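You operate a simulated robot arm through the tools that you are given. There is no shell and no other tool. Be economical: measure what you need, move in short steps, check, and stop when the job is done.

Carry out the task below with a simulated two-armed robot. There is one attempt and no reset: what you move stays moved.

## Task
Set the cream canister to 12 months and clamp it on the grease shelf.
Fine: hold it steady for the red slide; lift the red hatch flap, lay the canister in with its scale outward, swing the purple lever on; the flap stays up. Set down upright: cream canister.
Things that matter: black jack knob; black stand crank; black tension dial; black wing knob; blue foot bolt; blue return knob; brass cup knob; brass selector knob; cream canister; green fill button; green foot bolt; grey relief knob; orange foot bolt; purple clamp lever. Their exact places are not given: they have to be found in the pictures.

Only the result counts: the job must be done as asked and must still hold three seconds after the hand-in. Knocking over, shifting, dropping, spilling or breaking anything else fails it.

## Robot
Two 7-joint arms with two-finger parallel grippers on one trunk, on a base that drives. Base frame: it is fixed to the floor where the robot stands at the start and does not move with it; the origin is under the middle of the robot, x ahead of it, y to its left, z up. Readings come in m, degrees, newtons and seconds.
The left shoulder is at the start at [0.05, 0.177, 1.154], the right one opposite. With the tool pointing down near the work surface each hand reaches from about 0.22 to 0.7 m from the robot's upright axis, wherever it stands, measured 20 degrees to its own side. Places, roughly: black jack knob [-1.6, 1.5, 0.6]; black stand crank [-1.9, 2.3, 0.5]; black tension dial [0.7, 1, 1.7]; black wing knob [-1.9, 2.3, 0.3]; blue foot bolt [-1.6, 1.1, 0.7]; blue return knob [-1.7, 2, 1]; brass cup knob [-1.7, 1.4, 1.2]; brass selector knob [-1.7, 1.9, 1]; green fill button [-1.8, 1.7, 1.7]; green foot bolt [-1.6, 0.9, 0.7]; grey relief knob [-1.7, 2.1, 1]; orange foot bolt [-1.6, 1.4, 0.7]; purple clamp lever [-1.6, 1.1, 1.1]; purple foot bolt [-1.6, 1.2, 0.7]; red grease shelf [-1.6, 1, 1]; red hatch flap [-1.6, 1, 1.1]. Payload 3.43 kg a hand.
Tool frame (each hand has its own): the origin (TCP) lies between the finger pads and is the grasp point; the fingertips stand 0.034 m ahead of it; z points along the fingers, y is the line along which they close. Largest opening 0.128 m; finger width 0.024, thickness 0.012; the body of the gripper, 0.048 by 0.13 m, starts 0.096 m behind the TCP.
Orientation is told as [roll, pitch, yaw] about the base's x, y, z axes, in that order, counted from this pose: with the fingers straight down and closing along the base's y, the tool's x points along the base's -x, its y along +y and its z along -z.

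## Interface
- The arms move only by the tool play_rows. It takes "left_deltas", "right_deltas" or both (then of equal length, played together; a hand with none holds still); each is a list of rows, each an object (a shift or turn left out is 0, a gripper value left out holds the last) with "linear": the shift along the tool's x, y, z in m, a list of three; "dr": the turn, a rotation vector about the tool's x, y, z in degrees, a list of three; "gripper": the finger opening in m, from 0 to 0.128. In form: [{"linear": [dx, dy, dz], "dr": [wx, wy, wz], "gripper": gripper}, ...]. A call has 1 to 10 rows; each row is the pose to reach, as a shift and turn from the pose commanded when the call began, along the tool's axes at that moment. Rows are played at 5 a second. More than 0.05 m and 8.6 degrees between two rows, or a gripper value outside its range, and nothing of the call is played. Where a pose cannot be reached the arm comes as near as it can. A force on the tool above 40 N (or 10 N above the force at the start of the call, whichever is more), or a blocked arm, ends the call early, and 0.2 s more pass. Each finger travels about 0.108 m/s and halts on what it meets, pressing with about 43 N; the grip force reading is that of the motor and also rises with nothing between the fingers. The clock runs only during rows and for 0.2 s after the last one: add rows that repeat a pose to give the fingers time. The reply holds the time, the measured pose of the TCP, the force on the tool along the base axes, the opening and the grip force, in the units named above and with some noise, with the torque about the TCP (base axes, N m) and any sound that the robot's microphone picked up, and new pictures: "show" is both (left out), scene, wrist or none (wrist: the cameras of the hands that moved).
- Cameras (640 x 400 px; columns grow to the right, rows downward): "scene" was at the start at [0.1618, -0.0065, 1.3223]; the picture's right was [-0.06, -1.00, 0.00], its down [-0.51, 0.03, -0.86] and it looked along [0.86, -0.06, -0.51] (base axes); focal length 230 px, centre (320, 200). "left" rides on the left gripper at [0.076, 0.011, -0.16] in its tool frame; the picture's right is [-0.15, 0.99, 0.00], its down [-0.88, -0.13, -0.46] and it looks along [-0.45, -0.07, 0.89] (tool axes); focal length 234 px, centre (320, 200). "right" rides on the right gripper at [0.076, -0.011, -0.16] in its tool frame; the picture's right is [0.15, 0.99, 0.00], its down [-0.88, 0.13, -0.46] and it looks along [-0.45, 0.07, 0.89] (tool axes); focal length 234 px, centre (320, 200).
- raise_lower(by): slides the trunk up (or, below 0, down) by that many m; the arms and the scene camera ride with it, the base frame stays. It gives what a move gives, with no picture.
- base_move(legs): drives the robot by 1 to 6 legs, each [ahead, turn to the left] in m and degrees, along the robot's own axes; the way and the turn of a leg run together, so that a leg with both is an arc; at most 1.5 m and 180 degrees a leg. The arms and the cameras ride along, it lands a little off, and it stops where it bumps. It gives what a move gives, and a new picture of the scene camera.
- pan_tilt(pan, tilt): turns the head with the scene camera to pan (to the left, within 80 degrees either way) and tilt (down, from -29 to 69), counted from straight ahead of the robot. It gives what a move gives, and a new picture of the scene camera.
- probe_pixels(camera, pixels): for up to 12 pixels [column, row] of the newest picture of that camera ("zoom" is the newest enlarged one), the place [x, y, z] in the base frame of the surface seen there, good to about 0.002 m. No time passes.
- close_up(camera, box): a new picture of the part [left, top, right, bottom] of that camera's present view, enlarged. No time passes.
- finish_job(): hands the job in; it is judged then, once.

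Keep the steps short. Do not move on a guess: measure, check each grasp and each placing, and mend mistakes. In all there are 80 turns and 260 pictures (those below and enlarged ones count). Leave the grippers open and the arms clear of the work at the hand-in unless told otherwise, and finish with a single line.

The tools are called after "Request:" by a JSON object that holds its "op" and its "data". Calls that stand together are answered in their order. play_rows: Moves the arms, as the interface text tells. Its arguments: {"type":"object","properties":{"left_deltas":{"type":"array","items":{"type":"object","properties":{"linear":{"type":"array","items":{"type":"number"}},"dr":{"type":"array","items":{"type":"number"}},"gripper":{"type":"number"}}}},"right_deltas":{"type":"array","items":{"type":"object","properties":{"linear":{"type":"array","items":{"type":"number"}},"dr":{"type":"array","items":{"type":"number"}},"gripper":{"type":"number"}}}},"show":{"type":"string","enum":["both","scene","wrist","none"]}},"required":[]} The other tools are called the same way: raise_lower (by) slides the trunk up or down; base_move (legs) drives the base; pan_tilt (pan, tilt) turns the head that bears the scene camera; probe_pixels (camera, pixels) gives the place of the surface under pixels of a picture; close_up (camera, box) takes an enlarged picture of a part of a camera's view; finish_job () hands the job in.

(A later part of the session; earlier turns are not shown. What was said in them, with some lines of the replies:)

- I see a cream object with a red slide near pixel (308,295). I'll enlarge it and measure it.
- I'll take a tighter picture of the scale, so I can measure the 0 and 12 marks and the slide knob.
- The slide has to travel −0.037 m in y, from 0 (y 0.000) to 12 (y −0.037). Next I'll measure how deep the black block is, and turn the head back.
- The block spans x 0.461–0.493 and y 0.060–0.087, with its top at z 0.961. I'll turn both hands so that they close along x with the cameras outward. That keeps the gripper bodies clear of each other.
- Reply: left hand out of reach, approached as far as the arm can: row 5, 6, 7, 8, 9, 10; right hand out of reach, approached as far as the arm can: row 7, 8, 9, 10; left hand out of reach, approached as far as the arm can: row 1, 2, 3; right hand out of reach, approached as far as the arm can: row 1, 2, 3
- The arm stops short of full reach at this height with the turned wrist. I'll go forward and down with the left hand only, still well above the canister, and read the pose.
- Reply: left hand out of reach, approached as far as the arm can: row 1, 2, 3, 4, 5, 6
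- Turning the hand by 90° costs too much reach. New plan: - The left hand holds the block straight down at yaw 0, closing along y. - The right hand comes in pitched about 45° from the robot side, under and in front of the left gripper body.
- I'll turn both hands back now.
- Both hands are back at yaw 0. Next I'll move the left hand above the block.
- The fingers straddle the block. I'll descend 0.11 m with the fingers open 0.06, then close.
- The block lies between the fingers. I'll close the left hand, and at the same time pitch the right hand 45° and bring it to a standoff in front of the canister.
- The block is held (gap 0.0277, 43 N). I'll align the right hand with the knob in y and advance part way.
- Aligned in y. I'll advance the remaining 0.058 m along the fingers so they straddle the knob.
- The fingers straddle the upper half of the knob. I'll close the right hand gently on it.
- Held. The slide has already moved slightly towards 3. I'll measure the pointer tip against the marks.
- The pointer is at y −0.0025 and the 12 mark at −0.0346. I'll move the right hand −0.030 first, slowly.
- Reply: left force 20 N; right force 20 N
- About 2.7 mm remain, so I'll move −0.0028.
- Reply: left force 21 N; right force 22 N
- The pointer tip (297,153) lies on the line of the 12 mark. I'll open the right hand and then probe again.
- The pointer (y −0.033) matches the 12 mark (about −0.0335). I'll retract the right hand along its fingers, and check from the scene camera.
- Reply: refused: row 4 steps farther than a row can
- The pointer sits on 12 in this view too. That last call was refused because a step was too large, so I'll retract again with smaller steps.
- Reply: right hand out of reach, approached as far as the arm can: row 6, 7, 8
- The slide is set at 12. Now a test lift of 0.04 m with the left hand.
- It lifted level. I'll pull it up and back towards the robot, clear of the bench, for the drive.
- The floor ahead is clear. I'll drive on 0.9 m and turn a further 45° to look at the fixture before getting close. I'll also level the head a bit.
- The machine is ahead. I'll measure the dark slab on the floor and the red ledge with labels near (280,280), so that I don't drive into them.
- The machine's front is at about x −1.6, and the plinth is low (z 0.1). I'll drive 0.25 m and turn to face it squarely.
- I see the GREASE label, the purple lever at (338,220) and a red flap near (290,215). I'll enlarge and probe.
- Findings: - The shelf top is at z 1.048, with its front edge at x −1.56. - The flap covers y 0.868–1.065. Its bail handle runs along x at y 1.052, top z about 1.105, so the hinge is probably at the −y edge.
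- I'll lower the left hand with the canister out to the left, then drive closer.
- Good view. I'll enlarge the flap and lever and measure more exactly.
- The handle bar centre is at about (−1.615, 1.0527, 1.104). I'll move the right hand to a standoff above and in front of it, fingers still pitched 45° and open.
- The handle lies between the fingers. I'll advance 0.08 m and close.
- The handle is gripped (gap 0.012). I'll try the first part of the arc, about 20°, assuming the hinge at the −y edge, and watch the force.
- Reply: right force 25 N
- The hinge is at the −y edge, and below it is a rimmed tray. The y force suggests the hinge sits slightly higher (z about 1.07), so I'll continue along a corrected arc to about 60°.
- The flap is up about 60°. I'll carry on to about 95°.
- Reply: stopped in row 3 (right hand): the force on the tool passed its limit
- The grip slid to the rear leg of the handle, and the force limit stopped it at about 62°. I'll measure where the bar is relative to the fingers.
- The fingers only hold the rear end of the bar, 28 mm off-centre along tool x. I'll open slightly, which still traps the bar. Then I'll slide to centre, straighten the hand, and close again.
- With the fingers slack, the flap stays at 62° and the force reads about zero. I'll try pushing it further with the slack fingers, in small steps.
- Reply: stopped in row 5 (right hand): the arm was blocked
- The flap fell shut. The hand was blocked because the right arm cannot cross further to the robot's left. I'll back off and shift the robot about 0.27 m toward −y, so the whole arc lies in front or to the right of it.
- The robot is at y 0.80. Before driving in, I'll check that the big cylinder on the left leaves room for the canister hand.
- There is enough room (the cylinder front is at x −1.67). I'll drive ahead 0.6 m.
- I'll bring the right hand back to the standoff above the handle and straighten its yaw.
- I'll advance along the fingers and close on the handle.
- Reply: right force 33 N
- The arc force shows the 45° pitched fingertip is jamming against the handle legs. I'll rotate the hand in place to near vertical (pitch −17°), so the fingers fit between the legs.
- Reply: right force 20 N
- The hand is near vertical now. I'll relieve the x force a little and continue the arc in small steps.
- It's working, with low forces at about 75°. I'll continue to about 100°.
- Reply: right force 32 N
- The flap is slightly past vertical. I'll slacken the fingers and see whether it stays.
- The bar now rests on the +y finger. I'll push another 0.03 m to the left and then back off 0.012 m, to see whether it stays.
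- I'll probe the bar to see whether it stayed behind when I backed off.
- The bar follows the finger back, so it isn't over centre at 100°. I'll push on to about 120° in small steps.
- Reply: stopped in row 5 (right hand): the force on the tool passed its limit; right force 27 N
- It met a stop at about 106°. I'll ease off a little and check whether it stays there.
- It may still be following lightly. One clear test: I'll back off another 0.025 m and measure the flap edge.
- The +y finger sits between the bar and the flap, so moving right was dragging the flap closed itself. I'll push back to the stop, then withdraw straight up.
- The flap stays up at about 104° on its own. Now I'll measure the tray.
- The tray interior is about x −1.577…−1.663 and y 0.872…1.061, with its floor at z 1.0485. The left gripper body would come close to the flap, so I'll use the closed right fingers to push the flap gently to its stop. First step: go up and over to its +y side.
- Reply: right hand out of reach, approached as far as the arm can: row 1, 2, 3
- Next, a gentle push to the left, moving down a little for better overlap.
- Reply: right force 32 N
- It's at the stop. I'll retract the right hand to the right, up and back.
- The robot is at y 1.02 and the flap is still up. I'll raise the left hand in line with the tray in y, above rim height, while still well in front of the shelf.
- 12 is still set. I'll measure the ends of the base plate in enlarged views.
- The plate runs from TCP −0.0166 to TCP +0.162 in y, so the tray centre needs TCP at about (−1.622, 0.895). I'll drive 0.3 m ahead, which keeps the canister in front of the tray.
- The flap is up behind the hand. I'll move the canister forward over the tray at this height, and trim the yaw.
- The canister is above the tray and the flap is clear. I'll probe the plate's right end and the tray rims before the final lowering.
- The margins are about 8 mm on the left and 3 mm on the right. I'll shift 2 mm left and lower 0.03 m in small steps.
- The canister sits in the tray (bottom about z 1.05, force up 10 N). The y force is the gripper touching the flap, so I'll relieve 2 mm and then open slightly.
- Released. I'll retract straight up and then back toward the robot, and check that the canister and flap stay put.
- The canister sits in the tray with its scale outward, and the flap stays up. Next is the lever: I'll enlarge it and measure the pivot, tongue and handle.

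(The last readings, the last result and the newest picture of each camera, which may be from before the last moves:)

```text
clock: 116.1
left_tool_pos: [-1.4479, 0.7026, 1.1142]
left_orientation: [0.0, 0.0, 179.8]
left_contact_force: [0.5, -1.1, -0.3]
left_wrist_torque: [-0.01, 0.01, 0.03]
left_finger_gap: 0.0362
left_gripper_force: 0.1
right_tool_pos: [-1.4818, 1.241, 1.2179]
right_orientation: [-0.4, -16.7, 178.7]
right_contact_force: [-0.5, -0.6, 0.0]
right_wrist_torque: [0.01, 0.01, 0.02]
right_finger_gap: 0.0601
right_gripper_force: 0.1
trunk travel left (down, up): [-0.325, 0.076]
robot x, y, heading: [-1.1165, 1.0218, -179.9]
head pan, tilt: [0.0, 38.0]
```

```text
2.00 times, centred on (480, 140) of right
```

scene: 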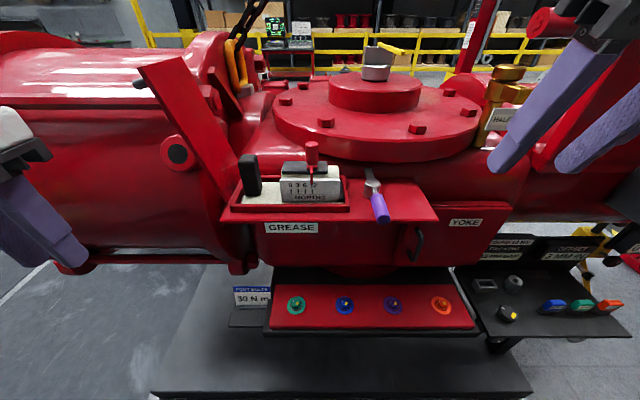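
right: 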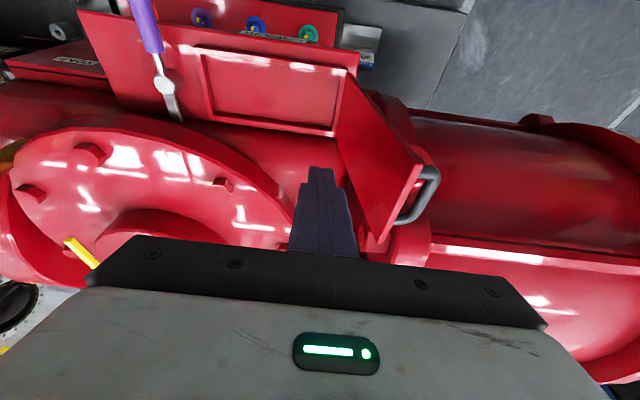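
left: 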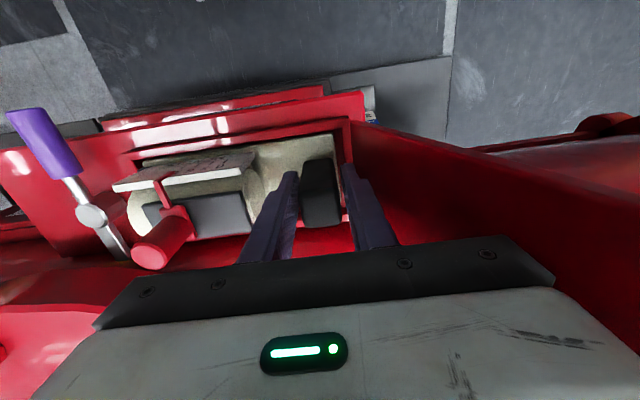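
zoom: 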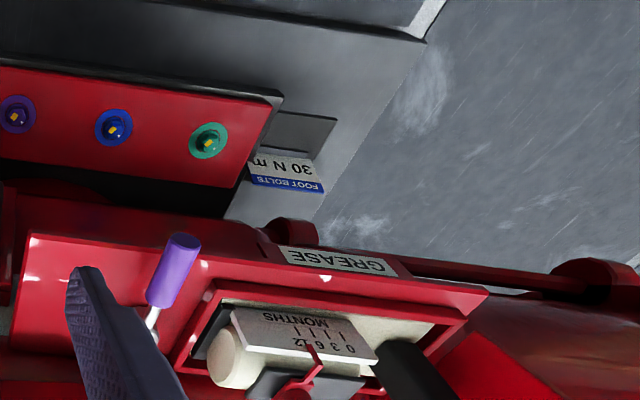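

Request:
{"op": "close_up", "data": {"camera": "scene", "box": [320, 150, 416, 230]}}

Request:
{"op": "probe_pixels", "data": {"camera": "zoom", "pixels": [[320, 95], [330, 120], [343, 160], [312, 200], [365, 165], [352, 205], [365, 235], [385, 300], [397, 345], [180, 200], [185, 235], [170, 160]]}}

```text
5.00 times, centred on (368, 190) of scene
```

zoom: 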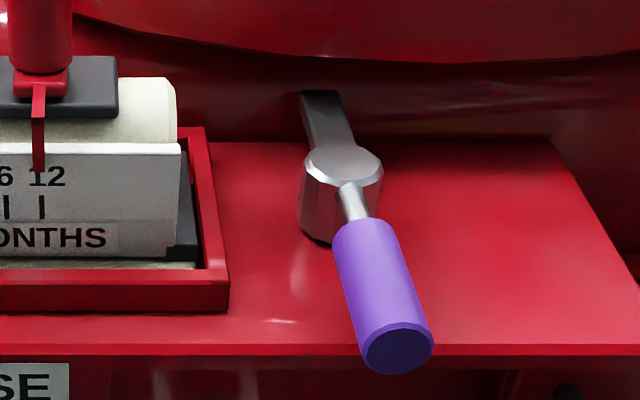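

```text
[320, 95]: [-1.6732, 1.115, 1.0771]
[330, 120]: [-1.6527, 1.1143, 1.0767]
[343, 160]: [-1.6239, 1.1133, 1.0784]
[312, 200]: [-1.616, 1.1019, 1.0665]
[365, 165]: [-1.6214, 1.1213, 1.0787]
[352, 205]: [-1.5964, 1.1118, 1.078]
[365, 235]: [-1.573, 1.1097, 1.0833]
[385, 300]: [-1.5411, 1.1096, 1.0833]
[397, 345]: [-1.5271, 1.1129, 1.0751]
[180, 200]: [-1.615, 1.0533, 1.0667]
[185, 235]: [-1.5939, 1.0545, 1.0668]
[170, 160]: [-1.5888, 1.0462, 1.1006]
```

Pivot about (−1.62, 1.113). The handle points at the robot (x −1.585…−1.527), and the tongue points away. Swinging the handle toward +y (right) brings the tongue over the canister's black pad (z 1.067). I'll place the closed right fingers on the −y side of the handle, in front of the tray.

Request:
{"op": "play_rows", "data": {"right_deltas": [{"linear": [0, 0.04, 0.01], "gripper": 0.0, "dr": [-0.38, 0, -1.24]}, {"linear": [0, 0.085, 0.025], "dr": [-0.38, 0, -1.24]}, {"linear": [0.0005, 0.13, 0.04], "dr": [-0.38, 0, -1.24]}, {"linear": [0.0005, 0.163, 0.05], "dr": [-0.38, 0, -1.24]}, {"linear": [0.0005, 0.165, 0.05], "dr": [-0.38, 0, -1.24]}, {"linear": [-0.006, 0.165, 0.08], "dr": [-0.38, 0, -1.24]}, {"linear": [-0.009, 0.165, 0.1], "dr": [-0.38, 0, -1.24]}, {"linear": [-0.009, 0.165, 0.1], "dr": [-0.38, 0, -1.24]}], "show": "both"}}

```text
clock: 117.9
left_tool_pos: [-1.4496, 0.7046, 1.114]
left_orientation: [-0.1, -0.1, 179.9]
left_contact_force: [-0.6, 0.6, 0.1]
left_wrist_torque: [-0.01, 0.02, -0.03]
left_finger_gap: 0.0361
left_gripper_force: 0.1
right_tool_pos: [-1.5207, 1.0778, 1.1238]
right_orientation: [-0.4, -16.8, 180.0]
right_contact_force: [-0.2, -1.2, -0.5]
right_wrist_torque: [-0.03, -0.02, 0.03]
right_finger_gap: 0.0001
right_gripper_force: 33.3
trunk travel left (down, up): [-0.325, 0.076]
robot x, y, heading: [-1.1201, 1.0189, -180.0]
head pan, tilt: [0.0, 38.0]
```

scene: 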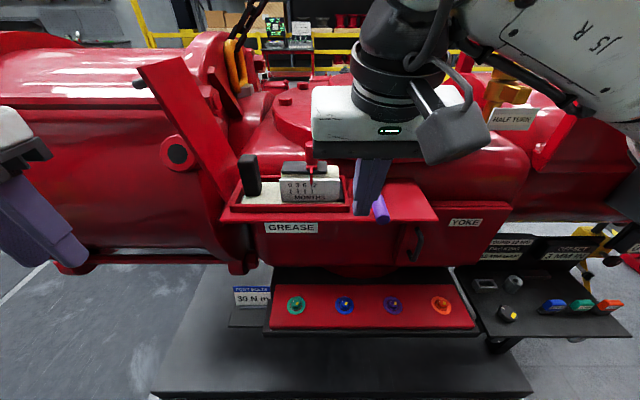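
right: 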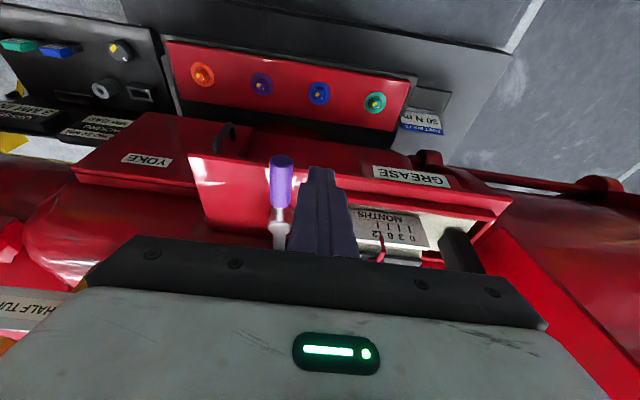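

The fingers are beside the handle. I'll lower them and push along the arc, to about 45° first.

Request:
{"op": "play_rows", "data": {"right_deltas": [{"linear": [-0.004, 0, 0.016]}, {"linear": [-0.008, 0, 0.0317]}, {"linear": [-0.008, -0.0127, 0.0317]}, {"linear": [-0.0065, -0.022, 0.031]}, {"linear": [-0.0047, -0.0324, 0.0307]}, {"linear": [-0.0055, -0.0425, 0.031]}, {"linear": [-0.0066, -0.0528, 0.0313]}, {"linear": [-0.01, -0.0625, 0.032]}, {"linear": [-0.0135, -0.0719, 0.0333]}], "show": "wrist"}}

Request:
{"op": "close_up", "data": {"camera": "scene", "box": [220, 120, 460, 270]}}

```text
clock: 119.9
left_tool_pos: [-1.4489, 0.7031, 1.1137]
left_orientation: [0.0, 0.1, 179.9]
left_contact_force: [-0.1, 0.7, 0.0]
left_wrist_torque: [-0.03, 0.01, 0.01]
left_finger_gap: 0.0359
left_gripper_force: 0.1
right_tool_pos: [-1.5444, 1.151, 1.0958]
right_orientation: [-0.5, -16.7, 179.9]
right_contact_force: [-0.5, -2.2, -1.9]
right_wrist_torque: [-0.04, -0.05, 0.03]
right_finger_gap: 0.0
right_gripper_force: 32.9
trunk travel left (down, up): [-0.325, 0.076]
robot x, y, heading: [-1.1212, 1.0182, -179.9]
head pan, tilt: [0.0, 38.0]
```

right: 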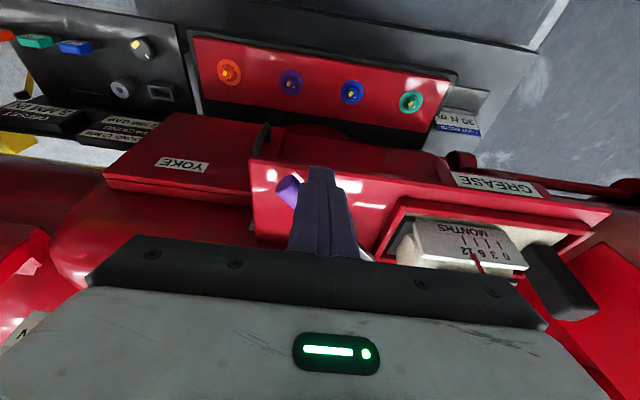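

```text
2.67 times, centred on (340, 195) of scene
```

zoom: 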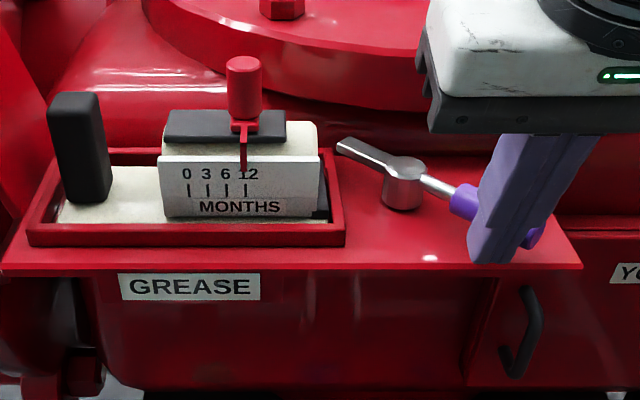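

The lever swings easily, and the tongue is moving over the tray edge. I'll continue to about 90°.

Request:
{"op": "play_rows", "data": {"right_deltas": [{"linear": [-0.005, -0.009, 0.0015]}, {"linear": [-0.0114, -0.0168, 0.0035]}, {"linear": [-0.019, -0.0238, 0.0058]}, {"linear": [-0.0265, -0.0297, 0.008]}, {"linear": [-0.0355, -0.0345, 0.0108]}, {"linear": [-0.0443, -0.0383, 0.0134]}, {"linear": [-0.0443, -0.0383, 0.0134]}], "show": "none"}}

Request:
{"op": "close_up", "data": {"camera": "scene", "box": [220, 120, 460, 270]}}

```text
clock: 121.5
left_tool_pos: [-1.4493, 0.7031, 1.1128]
left_orientation: [-0.1, 0.0, 179.9]
left_contact_force: [-0.5, 1.0, 0.0]
left_wrist_torque: [0.01, 0.0, 0.02]
left_finger_gap: 0.036
left_gripper_force: 0.1
right_tool_pos: [-1.5915, 1.1902, 1.0976]
right_orientation: [-0.5, -16.8, 179.9]
right_contact_force: [1.5, -0.3, 0.1]
right_wrist_torque: [0.01, -0.01, -0.02]
right_finger_gap: 0.0
right_gripper_force: 32.7
trunk travel left (down, up): [-0.325, 0.076]
robot x, y, heading: [-1.1222, 1.0208, -179.9]
head pan, tilt: [0.0, 38.0]
```

```text
2.67 times, centred on (340, 195) of scene
```

zoom: 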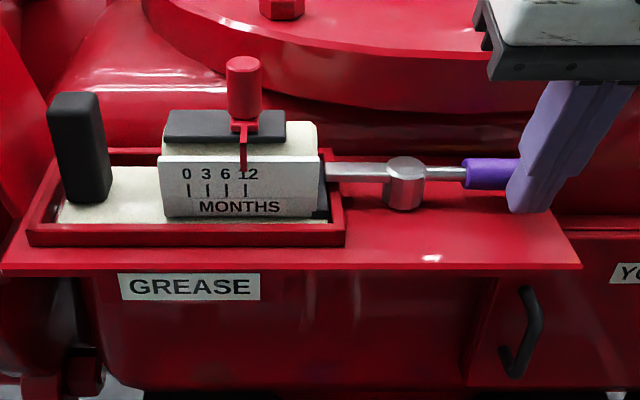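

The lever is at about 90° with the tongue over the canister's end. I'll probe it and look closer.

Request:
{"op": "close_up", "data": {"camera": "scene", "box": [325, 165, 421, 225]}}

Request:
{"op": "probe_pixels", "data": {"camera": "zoom", "pixels": [[95, 105], [120, 105], [150, 105], [240, 100], [330, 120], [420, 125], [88, 140], [75, 140], [95, 97], [95, 115], [100, 125]]}}

```text
6.67 times, centred on (373, 195) of scene
```

zoom: 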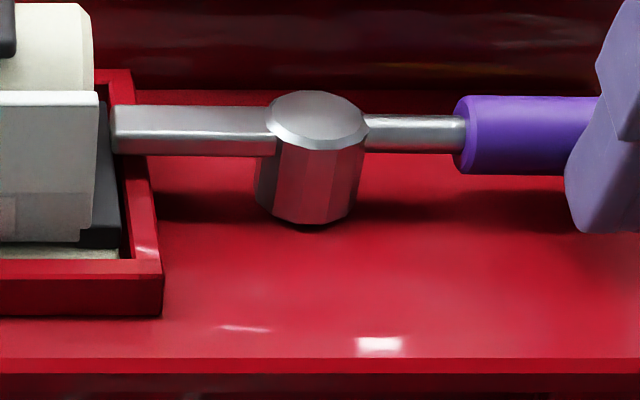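

```text
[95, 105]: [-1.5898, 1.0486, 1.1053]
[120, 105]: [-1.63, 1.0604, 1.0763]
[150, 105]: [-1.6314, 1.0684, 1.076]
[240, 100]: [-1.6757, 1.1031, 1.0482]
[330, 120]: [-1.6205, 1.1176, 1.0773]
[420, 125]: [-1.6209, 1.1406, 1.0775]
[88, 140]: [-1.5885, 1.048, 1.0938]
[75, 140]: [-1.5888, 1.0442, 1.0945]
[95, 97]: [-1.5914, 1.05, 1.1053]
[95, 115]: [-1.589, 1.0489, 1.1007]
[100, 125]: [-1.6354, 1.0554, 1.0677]
```

The tongue tip (y about 1.058) and the pad edge are very close. I'll check whether the lever still has travel, pushing gently a bit further and reading the force.

Request:
{"op": "play_rows", "data": {"right_deltas": [{"linear": [-0.006, -0.001, 0.0018]}, {"linear": [-0.012, -0.002, 0.0036]}, {"linear": [-0.018, -0.002, 0.0054]}, {"linear": [-0.018, -0.002, 0.0054]}], "show": "none"}}

Request:
{"op": "close_up", "data": {"camera": "scene", "box": [325, 165, 421, 225]}}

Request:
{"op": "probe_pixels", "data": {"camera": "zoom", "pixels": [[115, 110], [120, 115], [150, 115], [260, 120], [330, 110], [420, 125], [500, 110], [105, 125], [115, 240], [119, 240]]}}

```text
clock: 122.1
left_tool_pos: [-1.4459, 0.7044, 1.1143]
left_orientation: [0.0, -0.1, 179.8]
left_contact_force: [-0.4, 0.0, -0.5]
left_wrist_torque: [-0.01, 0.0, 0.0]
left_finger_gap: 0.0357
left_gripper_force: 0.0
right_tool_pos: [-1.5955, 1.1892, 1.0948]
right_orientation: [-0.8, -15.5, -179.1]
right_contact_force: [15.2, -0.2, 1.1]
right_wrist_torque: [0.05, -0.38, -0.02]
right_finger_gap: 0.0
right_gripper_force: 32.9
trunk travel left (down, up): [-0.325, 0.076]
robot x, y, heading: [-1.1178, 1.0199, 180.3]
head pan, tilt: [0.0, 38.0]
stopped in row 3 (right hand): the force on the tool passed its limit (the readings are from after the stop); the commanded pose is now the measured one
```

```text
6.67 times, centred on (373, 195) of scene
```

zoom: 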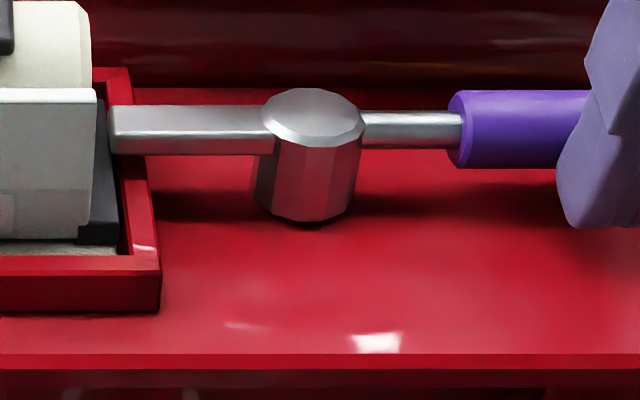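

```text
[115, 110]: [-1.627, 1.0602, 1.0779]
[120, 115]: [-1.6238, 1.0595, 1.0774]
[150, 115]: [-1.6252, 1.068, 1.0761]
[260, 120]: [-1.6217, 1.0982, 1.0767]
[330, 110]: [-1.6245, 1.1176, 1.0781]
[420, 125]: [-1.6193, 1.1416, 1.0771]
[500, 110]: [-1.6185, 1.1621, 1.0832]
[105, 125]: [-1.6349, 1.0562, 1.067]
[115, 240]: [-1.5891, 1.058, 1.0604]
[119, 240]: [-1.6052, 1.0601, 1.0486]
```

The lever is at its stop (force rise, tongue at about 92°), and the canister is centred in the tray. I'll back the right hand off the handle, raise it, and open it.

Request:
{"op": "play_rows", "data": {"right_deltas": [{"linear": [0.02, 0, -0.005]}, {"linear": [0.05, 0, -0.015]}, {"linear": [0.07, 0, -0.045]}, {"linear": [0.08, -0.02, -0.085]}, {"linear": [0.09, -0.05, -0.11], "gripper": 0.08}, {"linear": [0.1, -0.07, -0.11]}, {"linear": [0.1, -0.07, -0.11]}], "show": "none"}}

Request:
{"op": "base_move", "data": {"legs": [[-0.25, 0]]}}

Request:
{"op": "play_rows", "data": {"left_deltas": [{"gripper": 0.08}, {}, {}, {}], "show": "none"}}

Request:
{"op": "close_up", "data": {"camera": "scene", "box": [220, 70, 420, 195]}}

```text
clock: 123.7
left_tool_pos: [-1.4481, 0.7035, 1.1127]
left_orientation: [0.0, 0.1, 179.8]
left_contact_force: [0.2, -0.2, -0.3]
left_wrist_torque: [-0.02, 0.0, 0.0]
left_finger_gap: 0.0356
left_gripper_force: 0.1
right_tool_pos: [-1.4711, 1.259, 1.173]
right_orientation: [-0.5, -15.6, -179.3]
right_contact_force: [-0.2, 0.8, 0.6]
right_wrist_torque: [0.02, -0.01, 0.01]
right_finger_gap: 0.0802
right_gripper_force: 0.1
trunk travel left (down, up): [-0.325, 0.076]
robot x, y, heading: [-1.1208, 1.0144, -180.0]
head pan, tilt: [0.0, 38.0]
```

```text
clock: 125.6
left_tool_pos: [-1.1965, 0.7036, 1.1143]
left_orientation: [0.0, 0.0, 179.8]
left_contact_force: [0.5, -0.7, 0.8]
left_wrist_torque: [-0.01, 0.04, 0.02]
left_finger_gap: 0.0364
left_gripper_force: 0.1
right_tool_pos: [-1.2195, 1.2601, 1.1723]
right_orientation: [-0.6, -15.7, -179.5]
right_contact_force: [0.0, 0.9, -0.3]
right_wrist_torque: [0.01, 0.0, 0.0]
right_finger_gap: 0.08
right_gripper_force: 0.0
trunk travel left (down, up): [-0.325, 0.076]
robot x, y, heading: [-0.867, 1.0204, 180.1]
head pan, tilt: [0.0, 38.0]
```

scene: 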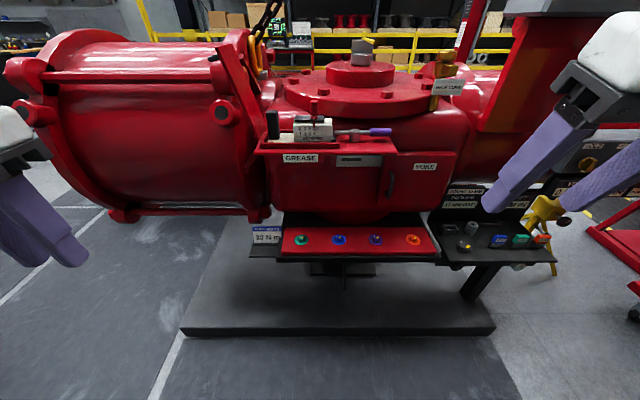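

```text
clock: 126.6
left_tool_pos: [-1.1965, 0.7035, 1.1143]
left_orientation: [0.0, 0.0, 179.9]
left_contact_force: [-1.2, -0.7, -0.6]
left_wrist_torque: [-0.02, 0.02, -0.01]
left_finger_gap: 0.0802
left_gripper_force: 0.1
right_tool_pos: [-1.2197, 1.2578, 1.1733]
right_orientation: [-0.6, -15.7, -179.5]
right_contact_force: [0.4, -0.3, -0.3]
right_wrist_torque: [-0.03, 0.01, -0.01]
right_finger_gap: 0.08
right_gripper_force: 0.1
trunk travel left (down, up): [-0.325, 0.076]
robot x, y, heading: [-0.867, 1.02, 180.2]
head pan, tilt: [0.0, 38.0]
```

```text
3.20 times, centred on (320, 132) of scene
```

zoom: 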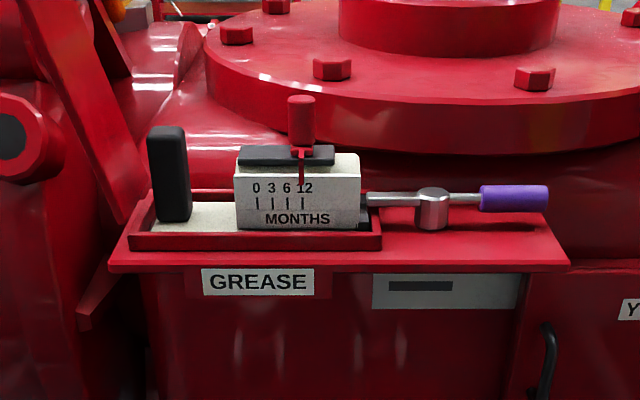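

The flap is up, the lever is on, and the canister is upright with its scale outward. One last check of the pointer.

Request:
{"op": "close_up", "data": {"camera": "scene", "box": [284, 95, 348, 145]}}

```text
8.00 times, centred on (316, 120) of scene
```

zoom: 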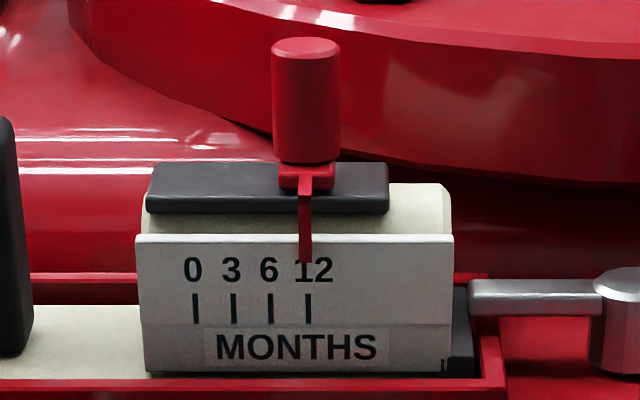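

The pointer is on the 12 mark (within about 0.7 mm) and the arms are clear, so I'll hand in.

Request:
{"op": "finish_job", "data": {}}

```text
The job is handed in.
```

The cream canister is set to 12 months and sits upright in the grease-shelf tray, scale outward, with the flap up and the purple lever swung to its stop; its tongue only just reaches the edge of the canister's black pad, and the flap fell shut once on an earlier try.
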